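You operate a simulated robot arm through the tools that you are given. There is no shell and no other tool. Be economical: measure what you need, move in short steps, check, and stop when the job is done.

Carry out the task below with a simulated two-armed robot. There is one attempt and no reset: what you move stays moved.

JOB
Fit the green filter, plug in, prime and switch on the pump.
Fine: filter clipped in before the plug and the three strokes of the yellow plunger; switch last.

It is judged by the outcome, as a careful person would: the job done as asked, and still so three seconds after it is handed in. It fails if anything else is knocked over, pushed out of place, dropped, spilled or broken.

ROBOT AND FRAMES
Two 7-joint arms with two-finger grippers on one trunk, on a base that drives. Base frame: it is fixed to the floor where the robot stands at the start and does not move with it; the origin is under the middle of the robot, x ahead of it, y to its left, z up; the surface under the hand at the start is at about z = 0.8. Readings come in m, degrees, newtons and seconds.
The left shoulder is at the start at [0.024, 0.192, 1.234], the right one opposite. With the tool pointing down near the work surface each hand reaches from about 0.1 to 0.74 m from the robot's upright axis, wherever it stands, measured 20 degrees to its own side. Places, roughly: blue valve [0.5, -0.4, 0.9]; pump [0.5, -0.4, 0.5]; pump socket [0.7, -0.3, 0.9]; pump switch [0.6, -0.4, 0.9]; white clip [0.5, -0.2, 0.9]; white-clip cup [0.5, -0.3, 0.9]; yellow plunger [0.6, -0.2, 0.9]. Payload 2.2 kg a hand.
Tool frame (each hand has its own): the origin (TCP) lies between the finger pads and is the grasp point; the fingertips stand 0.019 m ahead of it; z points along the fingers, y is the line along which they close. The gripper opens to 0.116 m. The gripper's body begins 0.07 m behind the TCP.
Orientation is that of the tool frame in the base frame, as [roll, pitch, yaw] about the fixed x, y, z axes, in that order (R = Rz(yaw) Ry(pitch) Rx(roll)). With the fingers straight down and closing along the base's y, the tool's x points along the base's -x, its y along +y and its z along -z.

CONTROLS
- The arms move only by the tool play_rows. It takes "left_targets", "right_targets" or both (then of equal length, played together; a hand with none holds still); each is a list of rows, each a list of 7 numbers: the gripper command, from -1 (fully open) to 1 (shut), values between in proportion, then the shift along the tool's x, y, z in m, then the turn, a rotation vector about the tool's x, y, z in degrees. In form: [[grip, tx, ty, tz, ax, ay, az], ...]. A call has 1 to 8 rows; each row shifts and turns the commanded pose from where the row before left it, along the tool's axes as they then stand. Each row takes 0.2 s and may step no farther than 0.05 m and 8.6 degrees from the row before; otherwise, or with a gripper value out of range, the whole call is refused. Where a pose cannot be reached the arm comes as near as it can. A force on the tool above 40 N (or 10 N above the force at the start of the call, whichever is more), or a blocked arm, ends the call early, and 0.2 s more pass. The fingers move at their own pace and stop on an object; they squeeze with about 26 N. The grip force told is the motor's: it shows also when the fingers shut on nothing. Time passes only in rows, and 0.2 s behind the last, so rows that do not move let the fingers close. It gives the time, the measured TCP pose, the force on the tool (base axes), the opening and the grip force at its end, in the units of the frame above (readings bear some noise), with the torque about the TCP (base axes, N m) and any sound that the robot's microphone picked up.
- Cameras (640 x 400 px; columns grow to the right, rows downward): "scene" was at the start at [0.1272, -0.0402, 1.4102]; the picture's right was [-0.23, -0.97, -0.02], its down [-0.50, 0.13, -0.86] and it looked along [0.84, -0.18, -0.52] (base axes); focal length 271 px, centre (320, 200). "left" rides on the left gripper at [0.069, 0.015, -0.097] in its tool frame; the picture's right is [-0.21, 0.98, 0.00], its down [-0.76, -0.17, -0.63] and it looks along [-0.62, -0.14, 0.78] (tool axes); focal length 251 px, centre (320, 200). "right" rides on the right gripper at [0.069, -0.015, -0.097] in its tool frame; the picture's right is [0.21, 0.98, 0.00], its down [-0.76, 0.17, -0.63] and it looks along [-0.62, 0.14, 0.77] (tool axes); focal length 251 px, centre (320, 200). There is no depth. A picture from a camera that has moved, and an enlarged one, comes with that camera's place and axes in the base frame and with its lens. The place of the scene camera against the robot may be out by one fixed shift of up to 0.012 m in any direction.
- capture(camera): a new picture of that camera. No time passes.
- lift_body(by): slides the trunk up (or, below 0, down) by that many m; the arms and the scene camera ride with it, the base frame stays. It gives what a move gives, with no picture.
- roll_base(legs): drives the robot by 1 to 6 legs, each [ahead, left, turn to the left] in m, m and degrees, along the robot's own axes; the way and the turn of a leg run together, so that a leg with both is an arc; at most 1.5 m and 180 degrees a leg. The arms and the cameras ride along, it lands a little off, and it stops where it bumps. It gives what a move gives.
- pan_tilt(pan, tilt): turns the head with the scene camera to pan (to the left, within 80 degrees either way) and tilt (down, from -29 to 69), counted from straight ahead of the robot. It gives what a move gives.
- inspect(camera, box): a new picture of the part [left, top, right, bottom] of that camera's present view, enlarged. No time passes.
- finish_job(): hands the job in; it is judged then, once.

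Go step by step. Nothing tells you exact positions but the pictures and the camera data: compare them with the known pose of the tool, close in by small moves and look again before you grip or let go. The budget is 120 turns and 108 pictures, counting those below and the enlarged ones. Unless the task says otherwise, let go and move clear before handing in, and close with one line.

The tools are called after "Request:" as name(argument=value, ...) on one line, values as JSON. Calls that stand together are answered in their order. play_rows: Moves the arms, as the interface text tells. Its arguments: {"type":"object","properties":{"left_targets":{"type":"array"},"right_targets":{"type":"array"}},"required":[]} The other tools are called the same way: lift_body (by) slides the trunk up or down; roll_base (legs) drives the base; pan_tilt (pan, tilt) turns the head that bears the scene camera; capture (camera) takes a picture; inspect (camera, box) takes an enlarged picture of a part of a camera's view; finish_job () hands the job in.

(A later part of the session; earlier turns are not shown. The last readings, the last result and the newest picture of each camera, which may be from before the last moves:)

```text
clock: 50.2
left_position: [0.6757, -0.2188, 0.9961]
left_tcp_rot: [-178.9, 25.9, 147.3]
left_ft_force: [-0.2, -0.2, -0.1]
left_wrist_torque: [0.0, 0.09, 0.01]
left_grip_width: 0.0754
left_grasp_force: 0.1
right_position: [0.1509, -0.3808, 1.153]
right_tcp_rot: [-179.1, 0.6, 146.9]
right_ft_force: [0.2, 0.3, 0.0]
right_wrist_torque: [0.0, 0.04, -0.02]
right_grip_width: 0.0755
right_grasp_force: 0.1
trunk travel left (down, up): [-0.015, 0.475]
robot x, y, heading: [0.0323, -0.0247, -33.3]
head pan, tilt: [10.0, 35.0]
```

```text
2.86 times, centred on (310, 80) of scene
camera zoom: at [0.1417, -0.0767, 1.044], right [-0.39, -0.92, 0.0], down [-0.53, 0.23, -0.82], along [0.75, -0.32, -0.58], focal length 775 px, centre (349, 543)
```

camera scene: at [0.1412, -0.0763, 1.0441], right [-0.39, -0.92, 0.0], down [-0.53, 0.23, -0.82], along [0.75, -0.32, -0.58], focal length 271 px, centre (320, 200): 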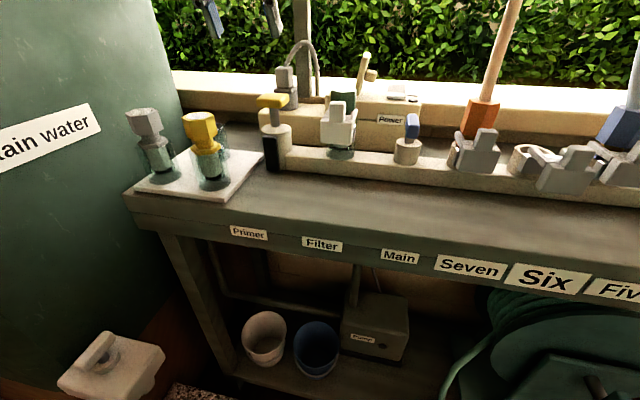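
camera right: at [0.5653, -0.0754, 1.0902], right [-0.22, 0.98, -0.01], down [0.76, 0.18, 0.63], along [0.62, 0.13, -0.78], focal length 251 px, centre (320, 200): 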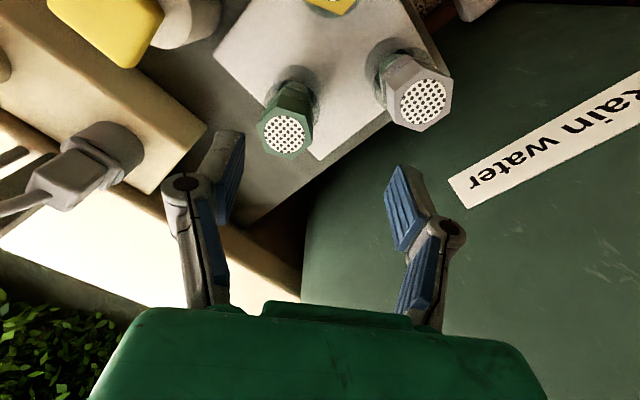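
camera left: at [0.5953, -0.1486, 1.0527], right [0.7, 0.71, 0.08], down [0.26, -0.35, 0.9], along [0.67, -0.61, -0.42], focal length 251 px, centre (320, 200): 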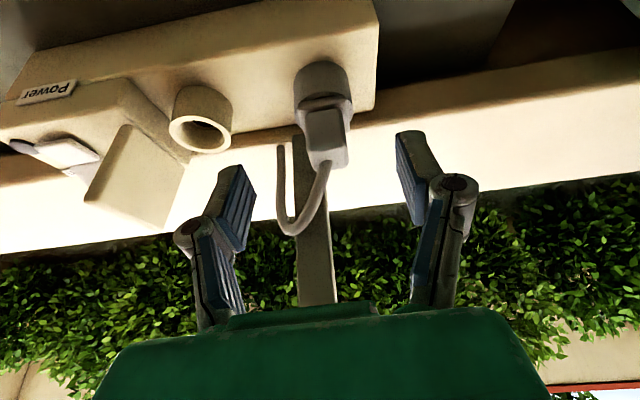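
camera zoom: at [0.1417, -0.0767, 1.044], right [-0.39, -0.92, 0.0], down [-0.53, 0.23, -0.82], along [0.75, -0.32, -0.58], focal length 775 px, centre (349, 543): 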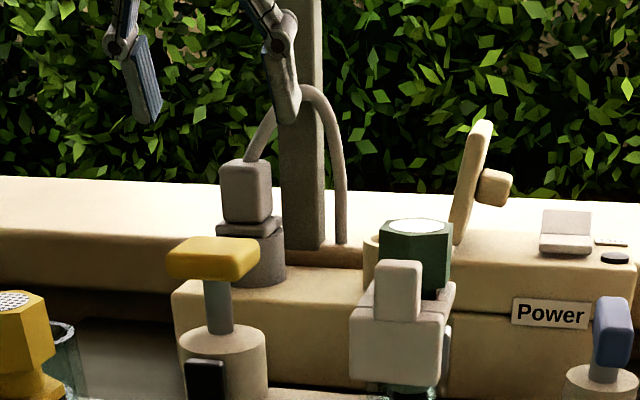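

The estimate repeats within a millimetre. I go straight down the tool axis onto the plug body and close.

Request:
play_rows(left_targets=[[-0.3, -0.007, 0, 0.025, 0, 0, 0], [-0.3, -0.0068, 0, 0.025, 0, 0, 0], [-0.3, 0, 0, 0.022, 0, 0, 0], [-0.3, 0, 0, 0, 0, 0, 0]])

Request:
capture(camera="left")

Request:
inspect(camera="scene", box=[240, 10, 380, 120])

```text
clock: 51.2
left_position: [0.7097, -0.2435, 0.9379]
left_tcp_rot: [-178.9, 26.1, 147.3]
left_ft_force: [-0.5, 0.7, -0.3]
left_wrist_torque: [0.0, 0.0, -0.01]
left_grip_width: 0.0752
left_grasp_force: 0.1
right_position: [0.1506, -0.379, 1.1537]
right_tcp_rot: [-179.1, 0.7, 147.0]
right_ft_force: [0.0, 0.3, 0.0]
right_wrist_torque: [-0.01, 0.0, -0.04]
right_grip_width: 0.0753
right_grasp_force: 0.1
trunk travel left (down, up): [-0.015, 0.475]
robot x, y, heading: [0.0288, -0.0236, -33.2]
head pan, tilt: [10.0, 35.0]
```

```text
46 pictures are left
camera left: at [0.6302, -0.1727, 0.993], right [0.7, 0.71, 0.08], down [0.25, -0.35, 0.9], along [0.67, -0.61, -0.42], focal length 251 px, centre (320, 200)
```

left: 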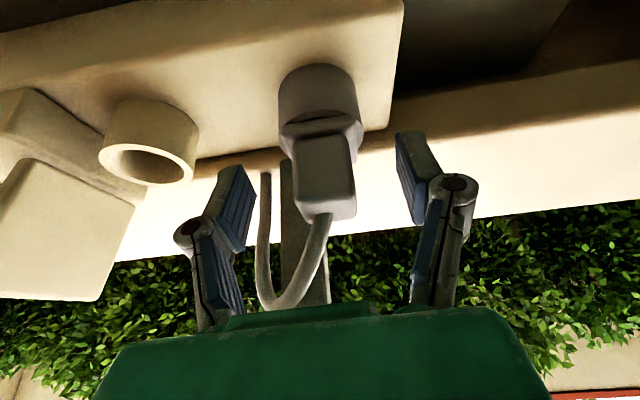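

```text
3.64 times, centred on (310, 65) of scene
camera zoom: at [0.141, -0.0765, 1.0442], right [-0.39, -0.92, 0.0], down [-0.53, 0.23, -0.82], along [0.75, -0.32, -0.58], focal length 987 px, centre (356, 691)
```

zoom: 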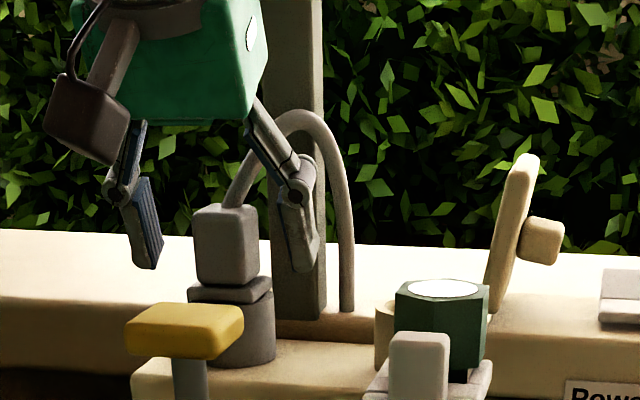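

The plug body is between the pads and the cable passes behind the finger. I close and wait.

Request:
play_rows(left_targets=[[1, 0, 0, 0, 0, 0, 0], [1, 0, 0, 0, 0, 0, 0], [1, 0, 0, 0, 0, 0, 0]])

Request:
play_rows(left_targets=[[1, -0.00438, 0, -0.009, 0, 0, 0], [1, -0.00438, 0, -0.009, 0, 0, 0], [1, 0, 0, 0, 0, 0, 0]])

Request:
capture(camera="left")

Request:
inspect(camera="scene", box=[240, 10, 380, 120])

```text
clock: 52.0
left_position: [0.7099, -0.2435, 0.9366]
left_tcp_rot: [-178.9, 25.9, 147.3]
left_ft_force: [-0.8, -0.2, 0.3]
left_wrist_torque: [0.0, 0.0, 0.0]
left_grip_width: 0.0304
left_grasp_force: 26.2
right_position: [0.1505, -0.3798, 1.1529]
right_tcp_rot: [-179.1, 0.5, 146.9]
right_ft_force: [0.2, 0.2, -0.5]
right_wrist_torque: [-0.05, -0.02, -0.01]
right_grip_width: 0.0754
right_grasp_force: 0.0
trunk travel left (down, up): [-0.015, 0.475]
robot x, y, heading: [0.0298, -0.0276, -32.9]
head pan, tilt: [10.0, 35.0]
```

```text
clock: 52.9
left_position: [0.7107, -0.2424, 0.9576]
left_tcp_rot: [-178.9, 26.1, 147.4]
left_ft_force: [0.7, 0.1, -0.9]
left_wrist_torque: [-0.01, 0.0, -0.03]
left_grip_width: 0.0303
left_grasp_force: 25.9
right_position: [0.1515, -0.3802, 1.1528]
right_tcp_rot: [-179.1, 0.6, 146.9]
right_ft_force: [-0.2, 0.2, -0.2]
right_wrist_torque: [-0.03, 0.0, -0.01]
right_grip_width: 0.0755
right_grasp_force: 0.0
trunk travel left (down, up): [-0.015, 0.475]
robot x, y, heading: [0.0298, -0.0235, -33.0]
head pan, tilt: [10.0, 35.0]
```

```text
44 pictures are left
camera left: at [0.6307, -0.1725, 1.0134], right [0.7, 0.71, 0.08], down [0.25, -0.35, 0.9], along [0.67, -0.61, -0.42], focal length 251 px, centre (320, 200)
```

left: 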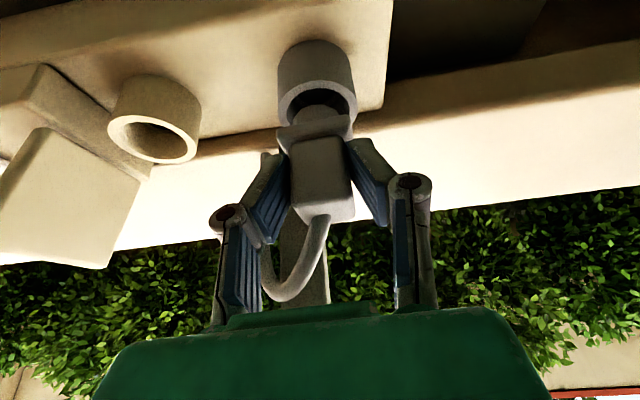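

```text
3.64 times, centred on (310, 65) of scene
camera zoom: at [0.1415, -0.0767, 1.0441], right [-0.39, -0.92, 0.0], down [-0.53, 0.23, -0.82], along [0.75, -0.32, -0.58], focal length 987 px, centre (356, 691)
```

zoom: 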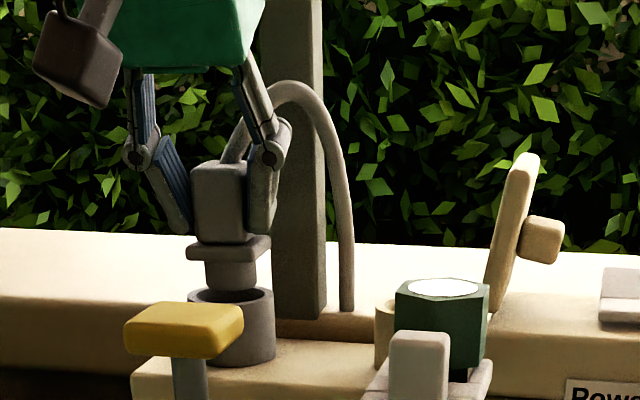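

The plug is out, and the socket lies about 0.109 m straight to the right along the strip. I lift it clear and carry it there, then check against the standing lid.

Request:
play_rows(left_targets=[[1, -0.0088, 0, -0.018, 0, 0, 0], [1, -0.0088, 0, -0.018, 0, 0, 0], [1, 0, -0.036, 0, 0, 0, 0], [1, 0, -0.036, 0, 0, 0, 0], [1, 0, -0.03, 0, 0, 0, 0], [1, 0, 0, 0, 0, 0, 0], [1, 0, 0, 0, 0, 0, 0]])

Request:
capture(camera="left")

Request:
inspect(camera="scene", box=[250, 0, 430, 130])

```text
clock: 54.5
left_position: [0.6529, -0.3279, 0.9992]
left_tcp_rot: [-178.9, 25.9, 147.3]
left_ft_force: [0.5, 0.8, -0.9]
left_wrist_torque: [0.0, -0.01, 0.01]
left_grip_width: 0.0304
left_grasp_force: 26.2
right_position: [0.1502, -0.3795, 1.1535]
right_tcp_rot: [-179.1, 0.7, 146.9]
right_ft_force: [-0.2, -0.9, -0.7]
right_wrist_torque: [0.0, -0.02, 0.03]
right_grip_width: 0.0754
right_grasp_force: 0.0
trunk travel left (down, up): [-0.015, 0.475]
robot x, y, heading: [0.0303, -0.0221, -33.3]
head pan, tilt: [10.0, 35.0]
```

```text
42 pictures are left
camera left: at [0.5748, -0.2569, 1.0558], right [0.7, 0.71, 0.08], down [0.25, -0.35, 0.9], along [0.67, -0.61, -0.42], focal length 251 px, centre (320, 200)
```

left: 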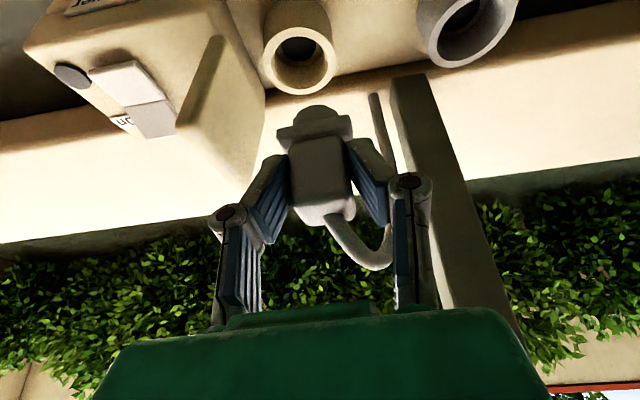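

```text
3.08 times, centred on (340, 65) of scene
camera zoom: at [0.1411, -0.0773, 1.0441], right [-0.39, -0.92, 0.0], down [-0.53, 0.23, -0.82], along [0.75, -0.32, -0.58], focal length 835 px, centre (258, 615)
```

zoom: 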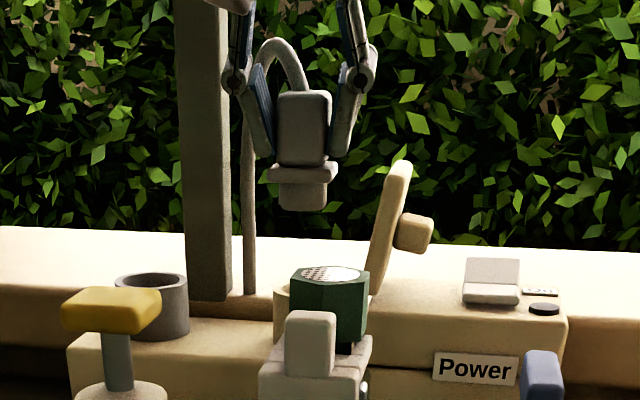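

The plug must shift about 5 mm ahead and 7 mm right, and my right knuckle would come close to the lid's top. I'll yaw the hand 20° clockwise about the plug's axis to clear the lid, then look.

Request:
play_rows(left_targets=[[1, -0.0045, -0.007, 0.0022, 0, 0, 0], [1, 0, 0, 0, 2.92, 0, 6.0], [1, 0, 0, 0, 2.92, 0, 6.0], [1, 0, 0, 0, 2.92, 0, 6.0], [1, 0, 0, 0, 0, 0, 0], [1, 0, 0, 0, 0, 0, 0]])

Request:
capture(camera="left")

Request:
inspect(camera="scene", box=[250, 0, 430, 130])

```text
clock: 55.9
left_position: [0.6549, -0.3382, 0.9995]
left_tcp_rot: [-179.1, 26.3, 127.3]
left_ft_force: [-1.0, 0.1, -0.6]
left_wrist_torque: [0.01, 0.03, 0.01]
left_grip_width: 0.0303
left_grasp_force: 26.2
right_position: [0.1514, -0.3803, 1.1536]
right_tcp_rot: [-179.1, 0.6, 146.9]
right_ft_force: [-0.3, -0.4, -0.3]
right_wrist_torque: [0.0, 0.01, 0.0]
right_grip_width: 0.0754
right_grasp_force: 0.1
trunk travel left (down, up): [-0.015, 0.475]
robot x, y, heading: [0.0316, -0.0225, -33.2]
head pan, tilt: [10.0, 35.0]
```

```text
40 pictures are left
camera left: at [0.6053, -0.2449, 1.0554], right [0.9, 0.43, 0.08], down [0.12, -0.41, 0.9], along [0.42, -0.8, -0.42], focal length 251 px, centre (320, 200)
```

left: 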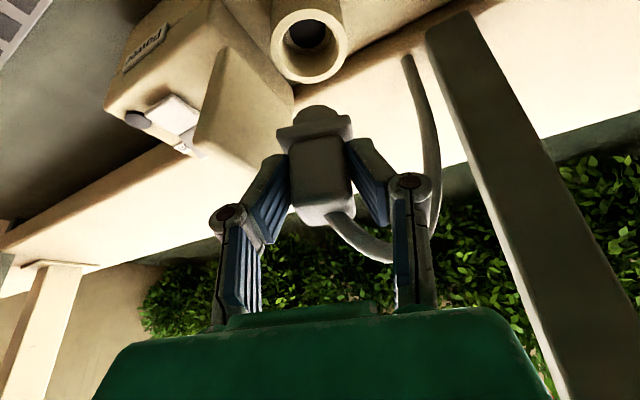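

```text
3.08 times, centred on (340, 65) of scene
camera zoom: at [0.1414, -0.077, 1.0441], right [-0.39, -0.92, 0.0], down [-0.53, 0.23, -0.82], along [0.75, -0.32, -0.58], focal length 835 px, centre (258, 615)
```

zoom: 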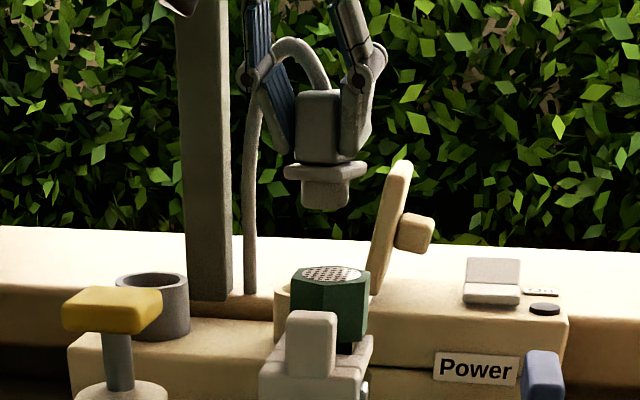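

The pin seems slightly too far ahead and right of the socket. I correct a few millimetres while descending to just above the ring, then look closely.

Request:
play_rows(left_targets=[[1, 0.011, 0.001, 0.0146, 0, 0, 0], [1, 0.011, 0.001, 0.0146, 0, 0, 0], [1, 0, 0, 0, 0, 0, 0], [1, 0, 0, 0, 0, 0, 0]])

Request:
inspect(camera="left", box=[220, 0, 420, 150])

Request:
inspect(camera="scene", box=[280, 0, 400, 120])

```text
clock: 56.9
left_position: [0.6526, -0.3323, 0.9638]
left_tcp_rot: [-179.0, 26.4, 127.2]
left_ft_force: [-0.5, -0.3, -0.9]
left_wrist_torque: [0.02, -0.01, 0.02]
left_grip_width: 0.0305
left_grasp_force: 26.0
right_position: [0.1511, -0.3808, 1.1539]
right_tcp_rot: [-179.2, 0.6, 146.9]
right_ft_force: [-0.5, -0.2, 0.6]
right_wrist_torque: [-0.01, -0.02, -0.04]
right_grip_width: 0.0752
right_grasp_force: 0.0
trunk travel left (down, up): [-0.015, 0.475]
robot x, y, heading: [0.0283, -0.0249, -33.0]
head pan, tilt: [10.0, 35.0]
```

```text
2.67 times, centred on (320, 75) of left
camera zoom: at [0.6024, -0.238, 1.0189], right [0.9, 0.43, 0.08], down [0.12, -0.41, 0.9], along [0.42, -0.8, -0.42], focal length 670 px, centre (320, 533)
```

zoom: 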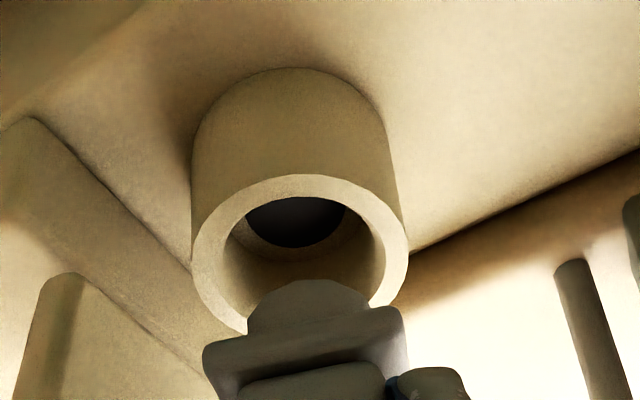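

```text
3.33 times, centred on (340, 60) of scene
camera zoom: at [0.1414, -0.077, 1.044], right [-0.39, -0.92, 0.0], down [-0.53, 0.23, -0.82], along [0.75, -0.32, -0.58], focal length 905 px, centre (253, 667)
```

zoom: 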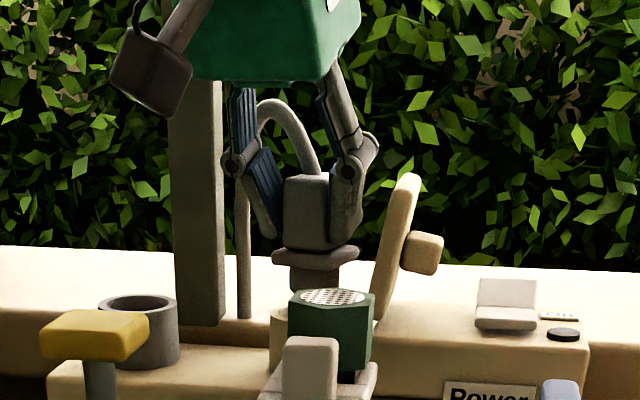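

The pin needs about 5 mm back and 2 mm left relative to the ring (clearance is about ±4 mm). I correct and lower a bit, then verify again.

Request:
play_rows(left_targets=[[1, 0.0045, 0.002, -0.0022, 0, 0, 0], [1, 0.0044, 0, 0.009, 0, 0, 0], [1, 0, 0, 0, 0, 0, 0], [1, 0, 0, 0, 0, 0, 0]])

Request:
inspect(camera="left", box=[220, 0, 420, 150])

Request:
inspect(camera="scene", box=[280, 0, 400, 120])

```text
clock: 57.9
left_position: [0.6521, -0.3266, 0.9543]
left_tcp_rot: [-179.0, 26.3, 127.1]
left_ft_force: [-0.3, -0.4, -1.1]
left_wrist_torque: [0.0, 0.02, 0.0]
left_grip_width: 0.0303
left_grasp_force: 25.8
right_position: [0.1505, -0.38, 1.1537]
right_tcp_rot: [-179.2, 0.7, 146.9]
right_ft_force: [-0.1, -0.8, -0.5]
right_wrist_torque: [-0.05, 0.02, 0.01]
right_grip_width: 0.0754
right_grasp_force: 0.0
trunk travel left (down, up): [-0.015, 0.475]
robot x, y, heading: [0.0293, -0.0217, -33.5]
head pan, tilt: [10.0, 35.0]
```

```text
2.67 times, centred on (320, 75) of left
camera zoom: at [0.6014, -0.2328, 1.0091], right [0.9, 0.43, 0.08], down [0.12, -0.41, 0.9], along [0.42, -0.8, -0.42], focal length 670 px, centre (320, 533)
```

zoom: 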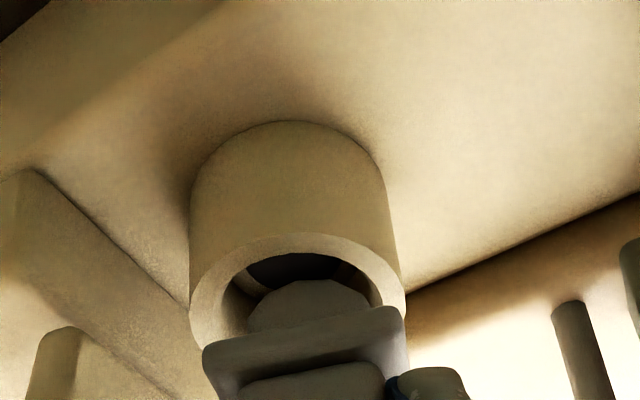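

```text
3.33 times, centred on (340, 60) of scene
camera zoom: at [0.1414, -0.0769, 1.044], right [-0.39, -0.92, 0.0], down [-0.53, 0.23, -0.82], along [0.75, -0.32, -0.58], focal length 905 px, centre (253, 667)
```

zoom: 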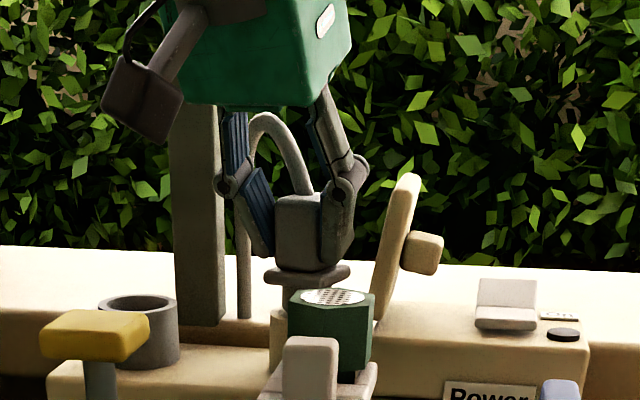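

The pin is now centred over the ring to within about 2 mm. I lower it gently into the socket.

Request:
play_rows(left_targets=[[1, 0.00263, -0.001, 0.0054, 0, 0, 0], [1, 0.00263, 0, 0.0054, 0, 0, 0], [1, 0.00219, 0, 0.0045, 0, 0, 0], [1, 0, 0, 0, 0, 0, 0]])

Request:
inspect(camera="left", box=[220, 0, 420, 150])

```text
clock: 58.9
left_position: [0.6502, -0.3279, 0.9368]
left_tcp_rot: [-179.1, 26.3, 127.2]
left_ft_force: [1.1, 0.2, 0.3]
left_wrist_torque: [-0.01, -0.02, 0.01]
left_grip_width: 0.0305
left_grasp_force: 26.1
right_position: [0.1505, -0.3798, 1.1525]
right_tcp_rot: [-179.1, 0.6, 146.8]
right_ft_force: [0.0, -0.5, -0.2]
right_wrist_torque: [0.0, -0.01, -0.01]
right_grip_width: 0.0755
right_grasp_force: 0.1
trunk travel left (down, up): [-0.015, 0.475]
robot x, y, heading: [0.028, -0.0249, -33.1]
head pan, tilt: [10.0, 35.0]
```

```text
2.67 times, centred on (320, 75) of left
camera zoom: at [0.5995, -0.2341, 0.9917], right [0.9, 0.43, 0.08], down [0.12, -0.41, 0.91], along [0.42, -0.8, -0.42], focal length 670 px, centre (320, 533)
```

zoom: 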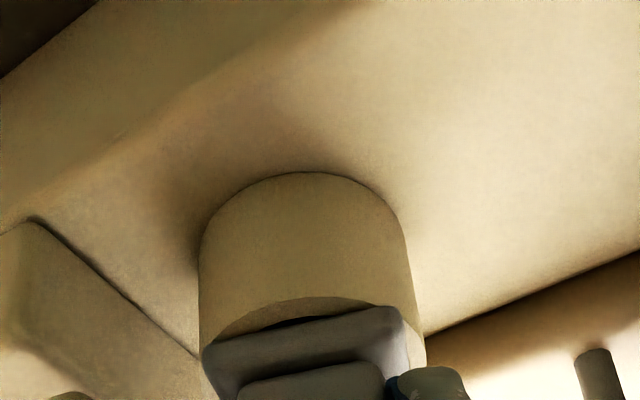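

The pin is inside and the flange is nearly on the ring. I press down until it bottoms.

Request:
play_rows(left_targets=[[1, 0.00131, 0, 0.0027, 0, 0, 0], [1, 0.00131, 0, 0.0027, 0, 0, 0], [1, 0, 0, 0, 0, 0, 0]])

Request:
inspect(camera="left", box=[220, 0, 420, 150])

```text
clock: 59.6
left_position: [0.6495, -0.3268, 0.9331]
left_tcp_rot: [-179.1, 26.7, 127.3]
left_ft_force: [6.4, -1.1, 19.8]
left_wrist_torque: [-0.16, -0.26, 0.02]
left_grip_width: 0.0306
left_grasp_force: 26.2
right_position: [0.1504, -0.3793, 1.1542]
right_tcp_rot: [-179.1, 0.7, 146.8]
right_ft_force: [-0.5, 0.4, -0.8]
right_wrist_torque: [-0.03, 0.0, -0.02]
right_grip_width: 0.0753
right_grasp_force: 0.1
trunk travel left (down, up): [-0.015, 0.475]
robot x, y, heading: [0.0311, -0.0247, -33.2]
head pan, tilt: [10.0, 35.0]
```

```text
2.67 times, centred on (320, 75) of left
camera zoom: at [0.5986, -0.2336, 0.9883], right [0.9, 0.43, 0.08], down [0.11, -0.41, 0.91], along [0.43, -0.81, -0.41], focal length 670 px, centre (320, 533)
```

zoom: 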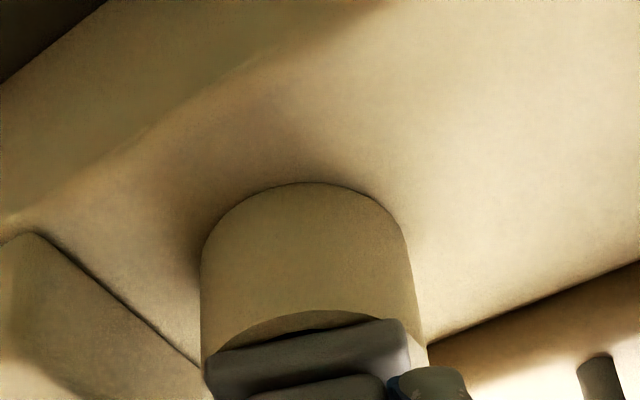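

The flange rests on the ring with about 20 N of push. I open only slightly, to avoid the lid, and withdraw along the tool axis.

Request:
play_rows(left_targets=[[0.24, 0, 0, 0, 0, 0, 0], [0.24, 0, 0, 0, 0, 0, 0], [0.24, 0, 0, -0.025, 0, 0, 0], [0.24, 0, 0, -0.03, 0, 0, 0], [0.24, 0, 0, -0.03, 0, 0, 0], [0.24, 0, 0, 0, 0, 0, 0]])

Request:
capture(camera="left")

Request:
inspect(camera="scene", box=[250, 20, 430, 150])

```text
clock: 61.0
left_position: [0.6277, -0.2964, 1.0056]
left_tcp_rot: [-178.9, 26.1, 127.3]
left_ft_force: [0.5, 0.1, -0.5]
left_wrist_torque: [0.01, 0.02, 0.0]
left_grip_width: 0.044
left_grasp_force: 0.1
right_position: [0.1515, -0.3794, 1.1526]
right_tcp_rot: [-179.1, 0.6, 146.9]
right_ft_force: [0.1, -0.3, 0.0]
right_wrist_torque: [0.0, 0.0, 0.01]
right_grip_width: 0.0754
right_grasp_force: 0.1
trunk travel left (down, up): [-0.015, 0.475]
robot x, y, heading: [0.028, -0.0249, -33.1]
head pan, tilt: [10.0, 35.0]
```

```text
32 pictures are left
camera left: at [0.577, -0.2028, 1.0608], right [0.9, 0.43, 0.08], down [0.12, -0.41, 0.9], along [0.42, -0.8, -0.42], focal length 251 px, centre (320, 200)
```

left: 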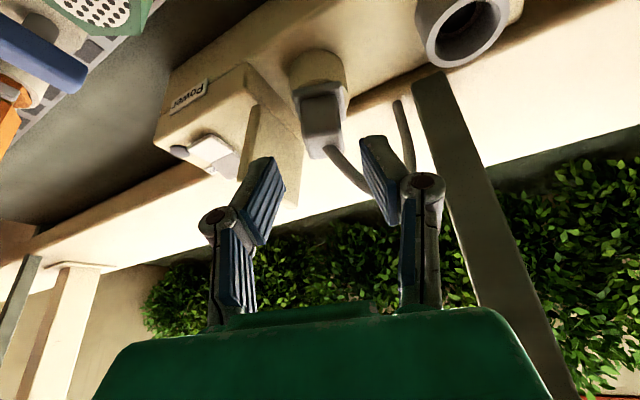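

```text
3.08 times, centred on (340, 85) of scene
camera zoom: at [0.1416, -0.0768, 1.044], right [-0.39, -0.92, 0.0], down [-0.53, 0.23, -0.82], along [0.75, -0.32, -0.58], focal length 835 px, centre (258, 554)
```

zoom: 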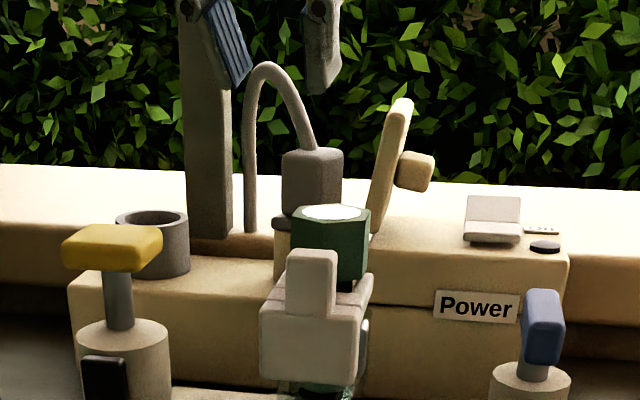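

The plug stands in the socket. Next is the yellow plunger, with its handle at about (0.590, -0.186, 0.92); I bring the left hand back, upright and closed, above it.

Request:
play_rows(left_targets=[[0.24, 0, 0, -0.04, 0, 0, 0], [0.24, 0, 0, 0, -2.92, 0, -6.0], [0.24, 0, 0, 0, -2.92, 0, -6.0], [0.24, 0, 0, 0, -2.92, 0, -6.0], [1, 0.024, 0.022, -0.0117, 0, 0, 0], [1, 0.024, 0.022, -0.0117, 0, 0, 0], [1, 0.024, 0.022, -0.0117, 0, 0, 0], [1, 0, 0, 0, 0, 0, 0]])

Request:
play_rows(left_targets=[[1, 0, 0, 0, 0, 8.6, 0], [1, 0, 0, 0, 0, 8.6, 0], [1, 0, 0, 0, 0, 8.6, 0], [1, 0, 0, 0, 0, 0, 0], [1, 0, 0, 0, 0, 0, 0]])

Request:
capture(camera="left")

```text
clock: 62.9
left_position: [0.5885, -0.1827, 1.0435]
left_tcp_rot: [-178.9, 25.9, 147.3]
left_ft_force: [0.2, 0.4, 0.3]
left_wrist_torque: [0.02, -0.02, 0.0]
left_grip_width: 0.0003
left_grasp_force: 26.0
right_position: [0.1528, -0.3798, 1.1522]
right_tcp_rot: [-179.1, 0.6, 146.9]
right_ft_force: [-0.1, -0.1, -0.7]
right_wrist_torque: [0.0, -0.01, -0.01]
right_grip_width: 0.0753
right_grasp_force: 0.0
trunk travel left (down, up): [-0.015, 0.475]
robot x, y, heading: [0.0322, -0.0283, -33.4]
head pan, tilt: [10.0, 35.0]
```

```text
clock: 64.0
left_position: [0.5882, -0.1823, 1.0426]
left_tcp_rot: [-179.0, 0.1, 146.8]
left_ft_force: [-0.8, 0.4, 0.1]
left_wrist_torque: [0.01, 0.02, -0.05]
left_grip_width: 0.0001
left_grasp_force: 25.8
right_position: [0.1518, -0.3812, 1.1535]
right_tcp_rot: [-179.1, 0.7, 147.0]
right_ft_force: [-0.8, -0.8, -0.4]
right_wrist_torque: [0.04, 0.03, -0.03]
right_grip_width: 0.0755
right_grasp_force: 0.0
trunk travel left (down, up): [-0.015, 0.475]
robot x, y, heading: [0.0291, -0.0195, -33.2]
head pan, tilt: [10.0, 35.0]
```

```text
30 pictures are left
camera left: at [0.5384, -0.1304, 1.1384], right [0.71, 0.7, -0.02], down [0.55, -0.54, 0.64], along [0.44, -0.46, -0.77], focal length 251 px, centre (320, 200)
```

left: 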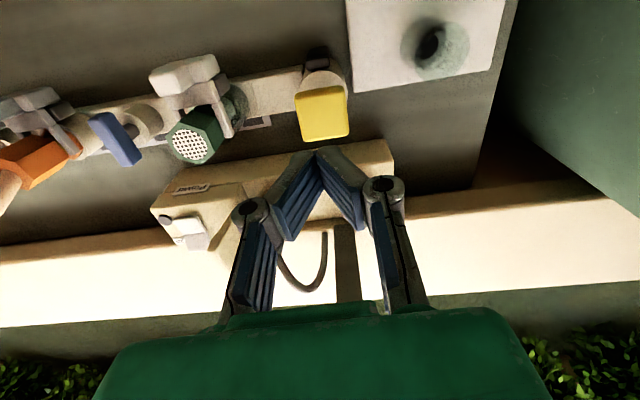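

I centre on the handle and descend to just above it, then press down once in small steps to learn its travel.

Request:
play_rows(left_targets=[[1, -0.0107, -0.002, 0, 0, 0, 0], [1, 0, 0, 0.04, 0, 0, 0], [1, 0, 0, 0.04, 0, 0, 0], [1, 0, 0, 0.01, 0, 0, 0], [1, 0, 0, 0, 0, 0, 0]])

Request:
inspect(camera="scene", box=[240, 30, 380, 180])

Request:
play_rows(left_targets=[[1, 0, 0, 0.01, 0, 0, 0], [1, 0, 0, 0.01, 0, 0, 0], [1, 0, 0, 0.01, 0, 0, 0], [1, 0, 0, 0, 0, 0, 0]])

Request:
inspect(camera="scene", box=[240, 30, 380, 180])

```text
clock: 65.2
left_position: [0.5949, -0.1888, 0.9526]
left_tcp_rot: [-178.9, 0.2, 146.8]
left_ft_force: [-0.2, -0.3, -0.8]
left_wrist_torque: [-0.01, 0.01, 0.0]
left_grip_width: 0.0001
left_grasp_force: 26.0
right_position: [0.151, -0.3791, 1.1542]
right_tcp_rot: [-179.1, 0.6, 146.9]
right_ft_force: [0.6, -0.1, 0.3]
right_wrist_torque: [0.01, 0.01, 0.04]
right_grip_width: 0.0752
right_grasp_force: 0.1
trunk travel left (down, up): [-0.015, 0.475]
robot x, y, heading: [0.0273, -0.0257, -33.0]
head pan, tilt: [10.0, 35.0]
```

```text
2.67 times, centred on (310, 105) of scene
camera zoom: at [0.1413, -0.0766, 1.0441], right [-0.39, -0.92, 0.0], down [-0.53, 0.23, -0.82], along [0.75, -0.32, -0.58], focal length 724 px, centre (347, 453)
```

zoom: 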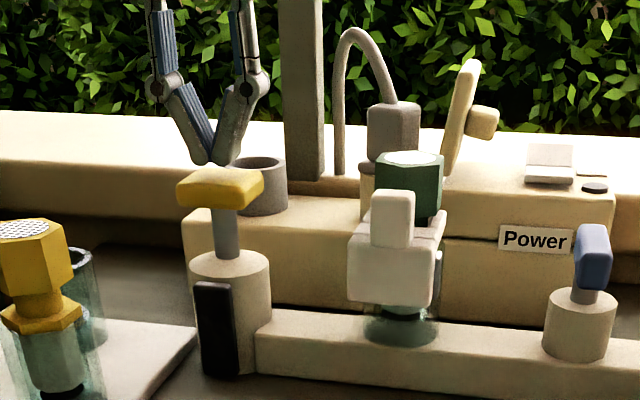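

```text
clock: 66.2
left_position: [0.5934, -0.19, 0.9213]
left_tcp_rot: [-179.0, 0.2, 146.8]
left_ft_force: [3.1, 0.9, 6.9]
left_wrist_torque: [0.03, -0.09, 0.0]
left_grip_width: 0.0058
left_grasp_force: 28.2
right_position: [0.1511, -0.3813, 1.154]
right_tcp_rot: [-179.1, 0.7, 146.9]
right_ft_force: [0.1, 0.1, 0.4]
right_wrist_torque: [0.0, -0.01, 0.02]
right_grip_width: 0.0755
right_grasp_force: 0.1
trunk travel left (down, up): [-0.015, 0.475]
robot x, y, heading: [0.0309, -0.0204, -33.1]
head pan, tilt: [10.0, 35.0]
```

```text
2.67 times, centred on (310, 105) of scene
camera zoom: at [0.141, -0.0762, 1.0442], right [-0.39, -0.92, 0.0], down [-0.53, 0.23, -0.82], along [0.75, -0.32, -0.58], focal length 724 px, centre (347, 453)
```

zoom: 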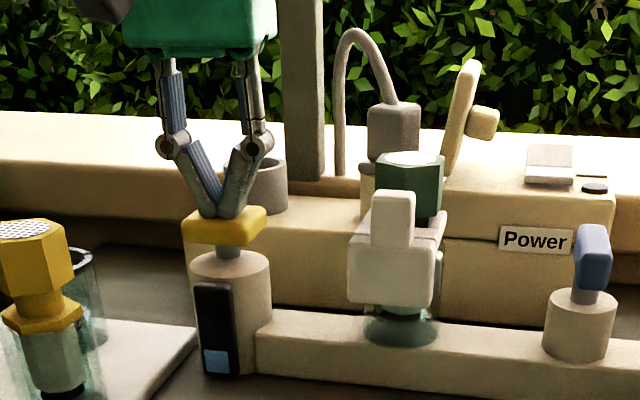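

The plunger goes down and the black sight glass shows blue at its base. I press a little further to finish the stroke, then rise and see if it springs back.

Request:
play_rows(left_targets=[[1, 0, 0, 0.005, 0, 0, 0], [1, 0, 0, 0.005, 0, 0, 0], [1, 0, 0, 0, 0, 0, 0]])

Request:
inspect(camera="scene", box=[240, 60, 340, 180])

Request:
play_rows(left_targets=[[1, 0, 0, -0.02, 0, 0, 0], [1, 0, 0, -0.02, 0, 0, 0], [1, 0, 0, 0, 0, 0, 0], [1, 0, 0, 0, 0, 0, 0]])

Request:
inspect(camera="scene", box=[240, 60, 340, 180])

```text
clock: 67.0
left_position: [0.5927, -0.19, 0.9166]
left_tcp_rot: [-179.0, 0.8, 146.8]
left_ft_force: [2.0, 1.6, 37.6]
left_wrist_torque: [0.2, 0.04, -0.01]
left_grip_width: 0.0059
left_grasp_force: 28.0
right_position: [0.1493, -0.3799, 1.1536]
right_tcp_rot: [-179.3, 0.7, 147.0]
right_ft_force: [-1.0, 0.1, -0.4]
right_wrist_torque: [0.03, -0.03, 0.0]
right_grip_width: 0.0754
right_grasp_force: 0.0
trunk travel left (down, up): [-0.015, 0.475]
robot x, y, heading: [0.0303, -0.0279, -33.1]
head pan, tilt: [10.0, 35.0]
```

```text
3.33 times, centred on (290, 120) of scene
camera zoom: at [0.1371, -0.0746, 1.0452], right [-0.39, -0.92, 0.0], down [-0.53, 0.23, -0.82], along [0.75, -0.32, -0.57], focal length 905 px, centre (420, 467)
```

zoom: 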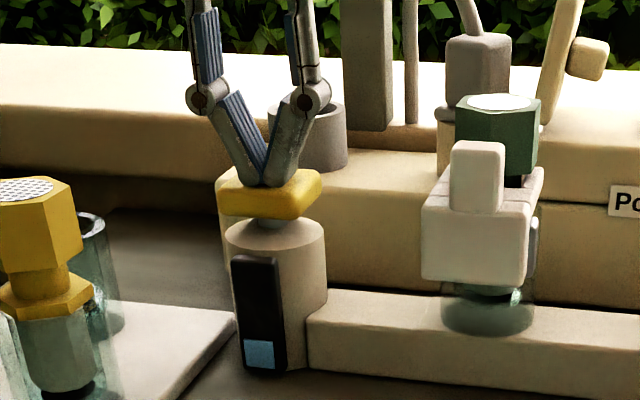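

```text
clock: 68.0
left_position: [0.5947, -0.1912, 0.9521]
left_tcp_rot: [-179.0, 0.2, 146.8]
left_ft_force: [0.1, 0.1, -0.2]
left_wrist_torque: [0.03, 0.03, 0.02]
left_grip_width: 0.0
left_grasp_force: 28.1
right_position: [0.152, -0.3807, 1.1531]
right_tcp_rot: [-179.1, 0.7, 146.9]
right_ft_force: [-0.9, 0.3, 1.0]
right_wrist_torque: [0.01, 0.01, 0.02]
right_grip_width: 0.0754
right_grasp_force: 0.1
trunk travel left (down, up): [-0.015, 0.475]
robot x, y, heading: [0.026, -0.0258, -33.2]
head pan, tilt: [10.0, 35.0]
```

```text
3.33 times, centred on (290, 120) of scene
camera zoom: at [0.1411, -0.0764, 1.0441], right [-0.39, -0.92, 0.0], down [-0.53, 0.23, -0.82], along [0.75, -0.32, -0.58], focal length 905 px, centre (420, 467)
```

zoom: 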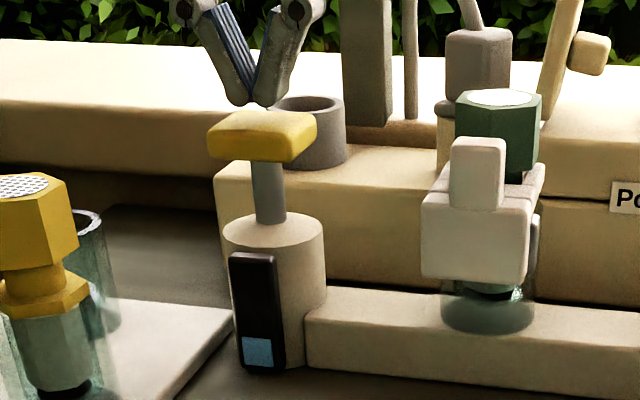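

One stroke registered and the handle springs back fully. I do the second and third strokes with the same travel, checking the sight glass after each.

Request:
play_rows(left_targets=[[1, 0, 0, 0.012, 0, 0, 0], [1, 0, 0, 0.011, 0, 0, 0], [1, 0, 0, 0.0105, 0, 0, 0], [1, 0, 0, 0, 0, 0, 0], [1, 0, 0, -0.0165, 0, 0, 0], [1, 0, 0, -0.017, 0, 0, 0], [1, 0, 0, 0, 0, 0, 0]])

Request:
inspect(camera="scene", box=[240, 60, 340, 180])

```text
clock: 69.7
left_position: [0.5953, -0.1913, 0.9529]
left_tcp_rot: [-179.0, 0.2, 146.8]
left_ft_force: [-0.8, 1.2, 0.1]
left_wrist_torque: [-0.01, 0.02, -0.01]
left_grip_width: 0.0
left_grasp_force: 28.3
right_position: [0.1505, -0.3802, 1.1532]
right_tcp_rot: [-179.1, 0.6, 147.0]
right_ft_force: [0.7, 0.0, 0.3]
right_wrist_torque: [-0.03, 0.03, 0.01]
right_grip_width: 0.0755
right_grasp_force: 0.1
trunk travel left (down, up): [-0.015, 0.475]
robot x, y, heading: [0.0318, -0.0259, -33.0]
head pan, tilt: [10.0, 35.0]
```

```text
3.33 times, centred on (290, 120) of scene
camera zoom: at [0.1412, -0.0766, 1.0441], right [-0.39, -0.92, 0.0], down [-0.53, 0.23, -0.82], along [0.75, -0.32, -0.58], focal length 905 px, centre (420, 467)
```

zoom: 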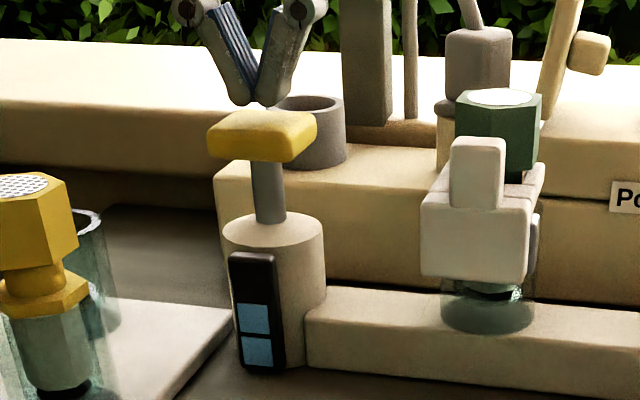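

Two blue fields are lit. Now the third stroke.

Request:
play_rows(left_targets=[[1, 0, 0, 0.012, 0, 0, 0], [1, 0, 0, 0.011, 0, 0, 0], [1, 0, 0, 0.0105, 0, 0, 0], [1, 0, 0, 0, 0, 0, 0], [1, 0, 0, -0.0165, 0, 0, 0], [1, 0, 0, -0.03, 0, 0, 0], [1, 0, 0, -0.02, 0, 0, 0], [1, 0, 0, 0, 0, 0, 0]])

Request:
inspect(camera="scene", box=[240, 30, 440, 180])

Request:
inspect(camera="scene", box=[360, 60, 440, 120])

Request:
capture(camera="left")

```text
clock: 71.5
left_position: [0.5966, -0.1893, 0.9853]
left_tcp_rot: [-179.1, 0.2, 146.8]
left_ft_force: [-0.3, -0.2, -0.2]
left_wrist_torque: [-0.03, 0.04, 0.0]
left_grip_width: 0.0
left_grasp_force: 28.8
right_position: [0.1505, -0.38, 1.1516]
right_tcp_rot: [-179.2, 0.6, 146.8]
right_ft_force: [0.0, 0.2, -0.3]
right_wrist_torque: [0.0, 0.0, 0.05]
right_grip_width: 0.0756
right_grasp_force: 0.1
trunk travel left (down, up): [-0.015, 0.475]
robot x, y, heading: [0.0309, -0.0238, -33.3]
head pan, tilt: [10.0, 35.0]
```

```text
2.67 times, centred on (340, 105) of scene
camera zoom: at [0.1412, -0.0765, 1.0441], right [-0.39, -0.92, 0.0], down [-0.53, 0.23, -0.82], along [0.75, -0.32, -0.58], focal length 724 px, centre (267, 453)
```

zoom: 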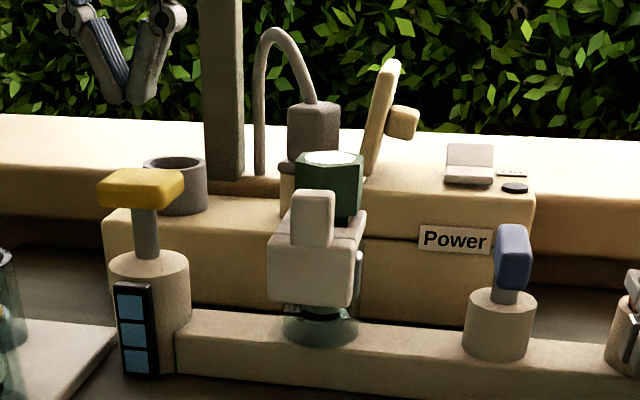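

```text
6.67 times, centred on (400, 90) of scene
camera zoom: at [0.1412, -0.0765, 1.0441], right [-0.39, -0.92, 0.0], down [-0.53, 0.23, -0.82], along [0.75, -0.32, -0.58], focal length 1809 px, centre (-213, 933)
```

zoom: 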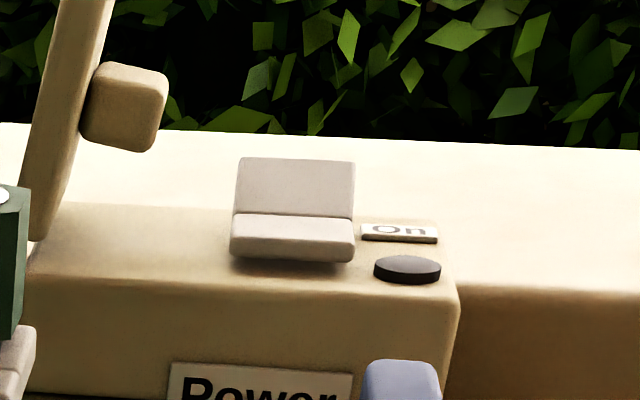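

```text
22 pictures are left
camera left: at [0.5469, -0.1384, 1.0807], right [0.71, 0.7, -0.02], down [0.55, -0.54, 0.64], along [0.44, -0.46, -0.77], focal length 251 px, centre (320, 200)
```

left: 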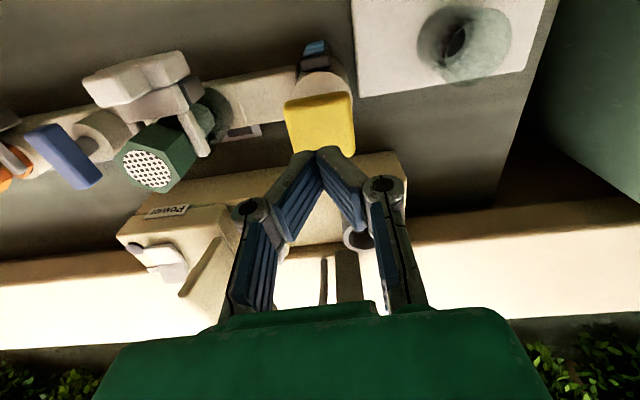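

Three fields are lit, so it is primed. The rocker's raised rear half, beside "On", is at about (0.595, -0.431, 0.916); I bring the left hand around in front of it with a forward tilt, clear of the lid's knob.

Request:
play_rows(left_targets=[[1, 0.04, 0, -0.01, 0, 0, 0], [1, 0, -0.042, 0, 0, 0, 0], [1, 0, -0.042, 0, 0, 0, 0], [1, 0, -0.042, 0, 0, 0, 0], [1, 0, -0.042, 0, 0, 0, 0], [1, 0, -0.042, 0, 0, 0, 0], [1, 0, 0, 0, 0, 0, 0]])

Request:
play_rows(left_targets=[[1, 0, 0, 0, 0, -8.5, 0], [1, 0, 0, 0, 0, -8.5, 0], [1, 0, 0, 0, 0, -8.5, 0], [1, 0, 0, 0, 0, -8.5, 0], [1, 0, 0, 0, 0, 0, 0], [1, 0, 0, 0, 0, 0, 0]])

Request:
capture(camera="left")

Request:
capture(camera="scene")

```text
clock: 73.2
left_position: [0.4711, -0.3195, 1.0305]
left_tcp_rot: [-174.9, 1.6, 149.5]
left_ft_force: [1.0, 0.0, 0.0]
left_wrist_torque: [0.03, -0.02, -0.03]
left_grip_width: 0.0001
left_grasp_force: 28.5
right_position: [0.1489, -0.3766, 1.1542]
right_tcp_rot: [-179.0, 0.8, 146.8]
right_ft_force: [-0.3, 0.4, 0.7]
right_wrist_torque: [-0.05, 0.0, 0.0]
right_grip_width: 0.0756
right_grasp_force: 0.1
trunk travel left (down, up): [-0.015, 0.475]
robot x, y, heading: [0.0327, -0.0277, -33.1]
head pan, tilt: [10.0, 35.0]
stopped in row 7 (left hand): the arm was blocked; the commanded pose is now the measured one
```

```text
clock: 74.7
left_position: [0.4803, -0.3165, 1.0349]
left_tcp_rot: [-172.6, 35.1, 154.5]
left_ft_force: [-0.6, 0.3, -0.4]
left_wrist_torque: [0.03, 0.0, 0.0]
left_grip_width: 0.0
left_grasp_force: 28.8
right_position: [0.1494, -0.377, 1.1548]
right_tcp_rot: [-179.1, 0.8, 146.9]
right_ft_force: [0.5, -0.3, -0.3]
right_wrist_torque: [0.01, -0.01, -0.02]
right_grip_width: 0.0754
right_grasp_force: 0.0
trunk travel left (down, up): [-0.015, 0.475]
robot x, y, heading: [0.0299, -0.0254, -33.4]
head pan, tilt: [10.0, 35.0]
```

```text
21 pictures are left
camera left: at [0.3917, -0.2426, 1.0716], right [0.64, 0.77, 0.02], down [0.19, -0.18, 0.97], along [0.74, -0.62, -0.26], focal length 251 px, centre (320, 200)
```

left: 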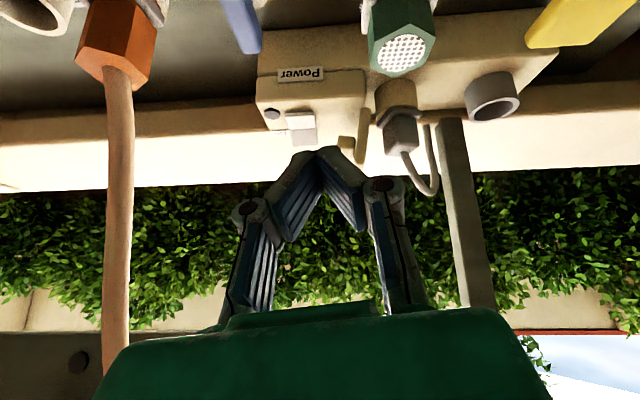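

```text
20 pictures are left
camera scene: at [0.1405, -0.079, 1.0481], right [-0.41, -0.91, 0.0], down [-0.49, 0.22, -0.84], along [0.77, -0.35, -0.54], focal length 271 px, centre (320, 200)
```

scene: 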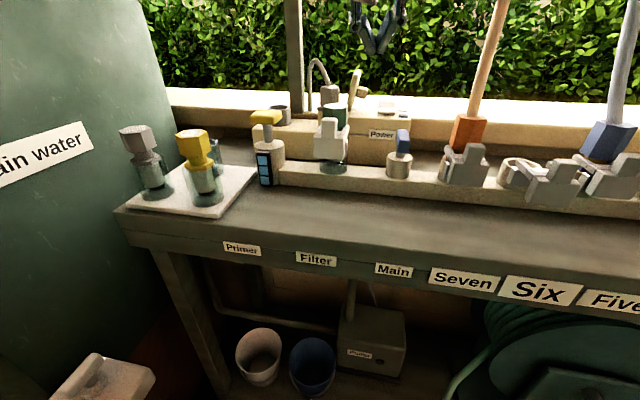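

The left arm was blocked crossing the body's midline, probably by the head mast. I take it back to the left side, and I'll use the right arm for the switch instead.

Request:
play_rows(left_targets=[[1, 0, 0.04, 0, 0, 0, 0], [1, 0, 0.04, 0, 0, 0, 0], [1, 0, 0.04, 0, 0, 0, 0], [1, 0, 0.04, 0, 0, 0, 0], [1, 0.032, 0.02, -0.022, 0, 0, 0], [1, 0.032, 0.02, -0.022, 0, 0, 0], [1, 0.032, 0.02, -0.022, 0, 0, 0], [1, 0.032, 0.02, -0.022, 0, 0, 0]])

Request:
play_rows(right_targets=[[1, 0, 0, 0, 0, 0, 0], [1, 0, 0, 0, 0, 0, 0]])

Request:
capture(camera="scene")

```text
clock: 76.5
left_position: [0.4652, -0.0336, 1.0066]
left_tcp_rot: [-173.8, 35.4, 152.9]
left_ft_force: [-0.8, 1.3, 0.9]
left_wrist_torque: [-0.06, 0.0, 0.0]
left_grip_width: 0.0
left_grasp_force: 28.9
right_position: [0.1511, -0.3738, 1.1554]
right_tcp_rot: [-178.9, 0.8, 146.9]
right_ft_force: [0.1, 0.4, -0.1]
right_wrist_torque: [-0.03, -0.01, -0.01]
right_grip_width: 0.0752
right_grasp_force: 0.0
trunk travel left (down, up): [-0.015, 0.475]
robot x, y, heading: [0.0276, -0.0227, -33.3]
head pan, tilt: [10.0, 35.0]
```

```text
clock: 77.0
left_position: [0.4652, -0.035, 1.0076]
left_tcp_rot: [-173.9, 35.4, 152.9]
left_ft_force: [-0.1, 1.2, -0.1]
left_wrist_torque: [-0.01, 0.01, -0.02]
left_grip_width: 0.0
left_grasp_force: 28.4
right_position: [0.1505, -0.3762, 1.1546]
right_tcp_rot: [-179.0, 0.8, 146.9]
right_ft_force: [0.6, 0.4, -0.1]
right_wrist_torque: [0.0, -0.02, 0.01]
right_grip_width: 0.0001
right_grasp_force: 26.0
trunk travel left (down, up): [-0.015, 0.475]
robot x, y, heading: [0.029, -0.0229, -33.1]
head pan, tilt: [10.0, 35.0]
```

```text
19 pictures are left
camera scene: at [0.1408, -0.0752, 1.0442], right [-0.39, -0.92, 0.0], down [-0.53, 0.23, -0.82], along [0.75, -0.32, -0.58], focal length 271 px, centre (320, 200)
```

scene: 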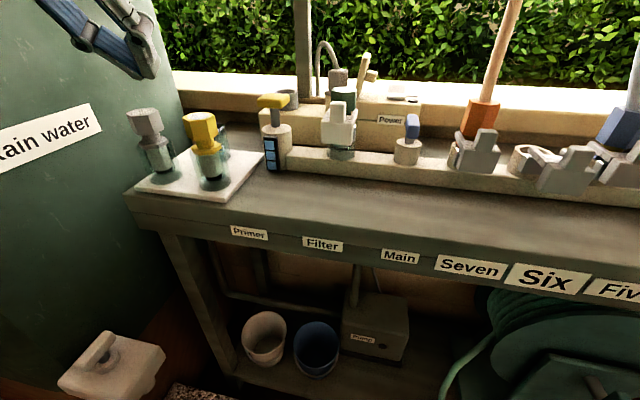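

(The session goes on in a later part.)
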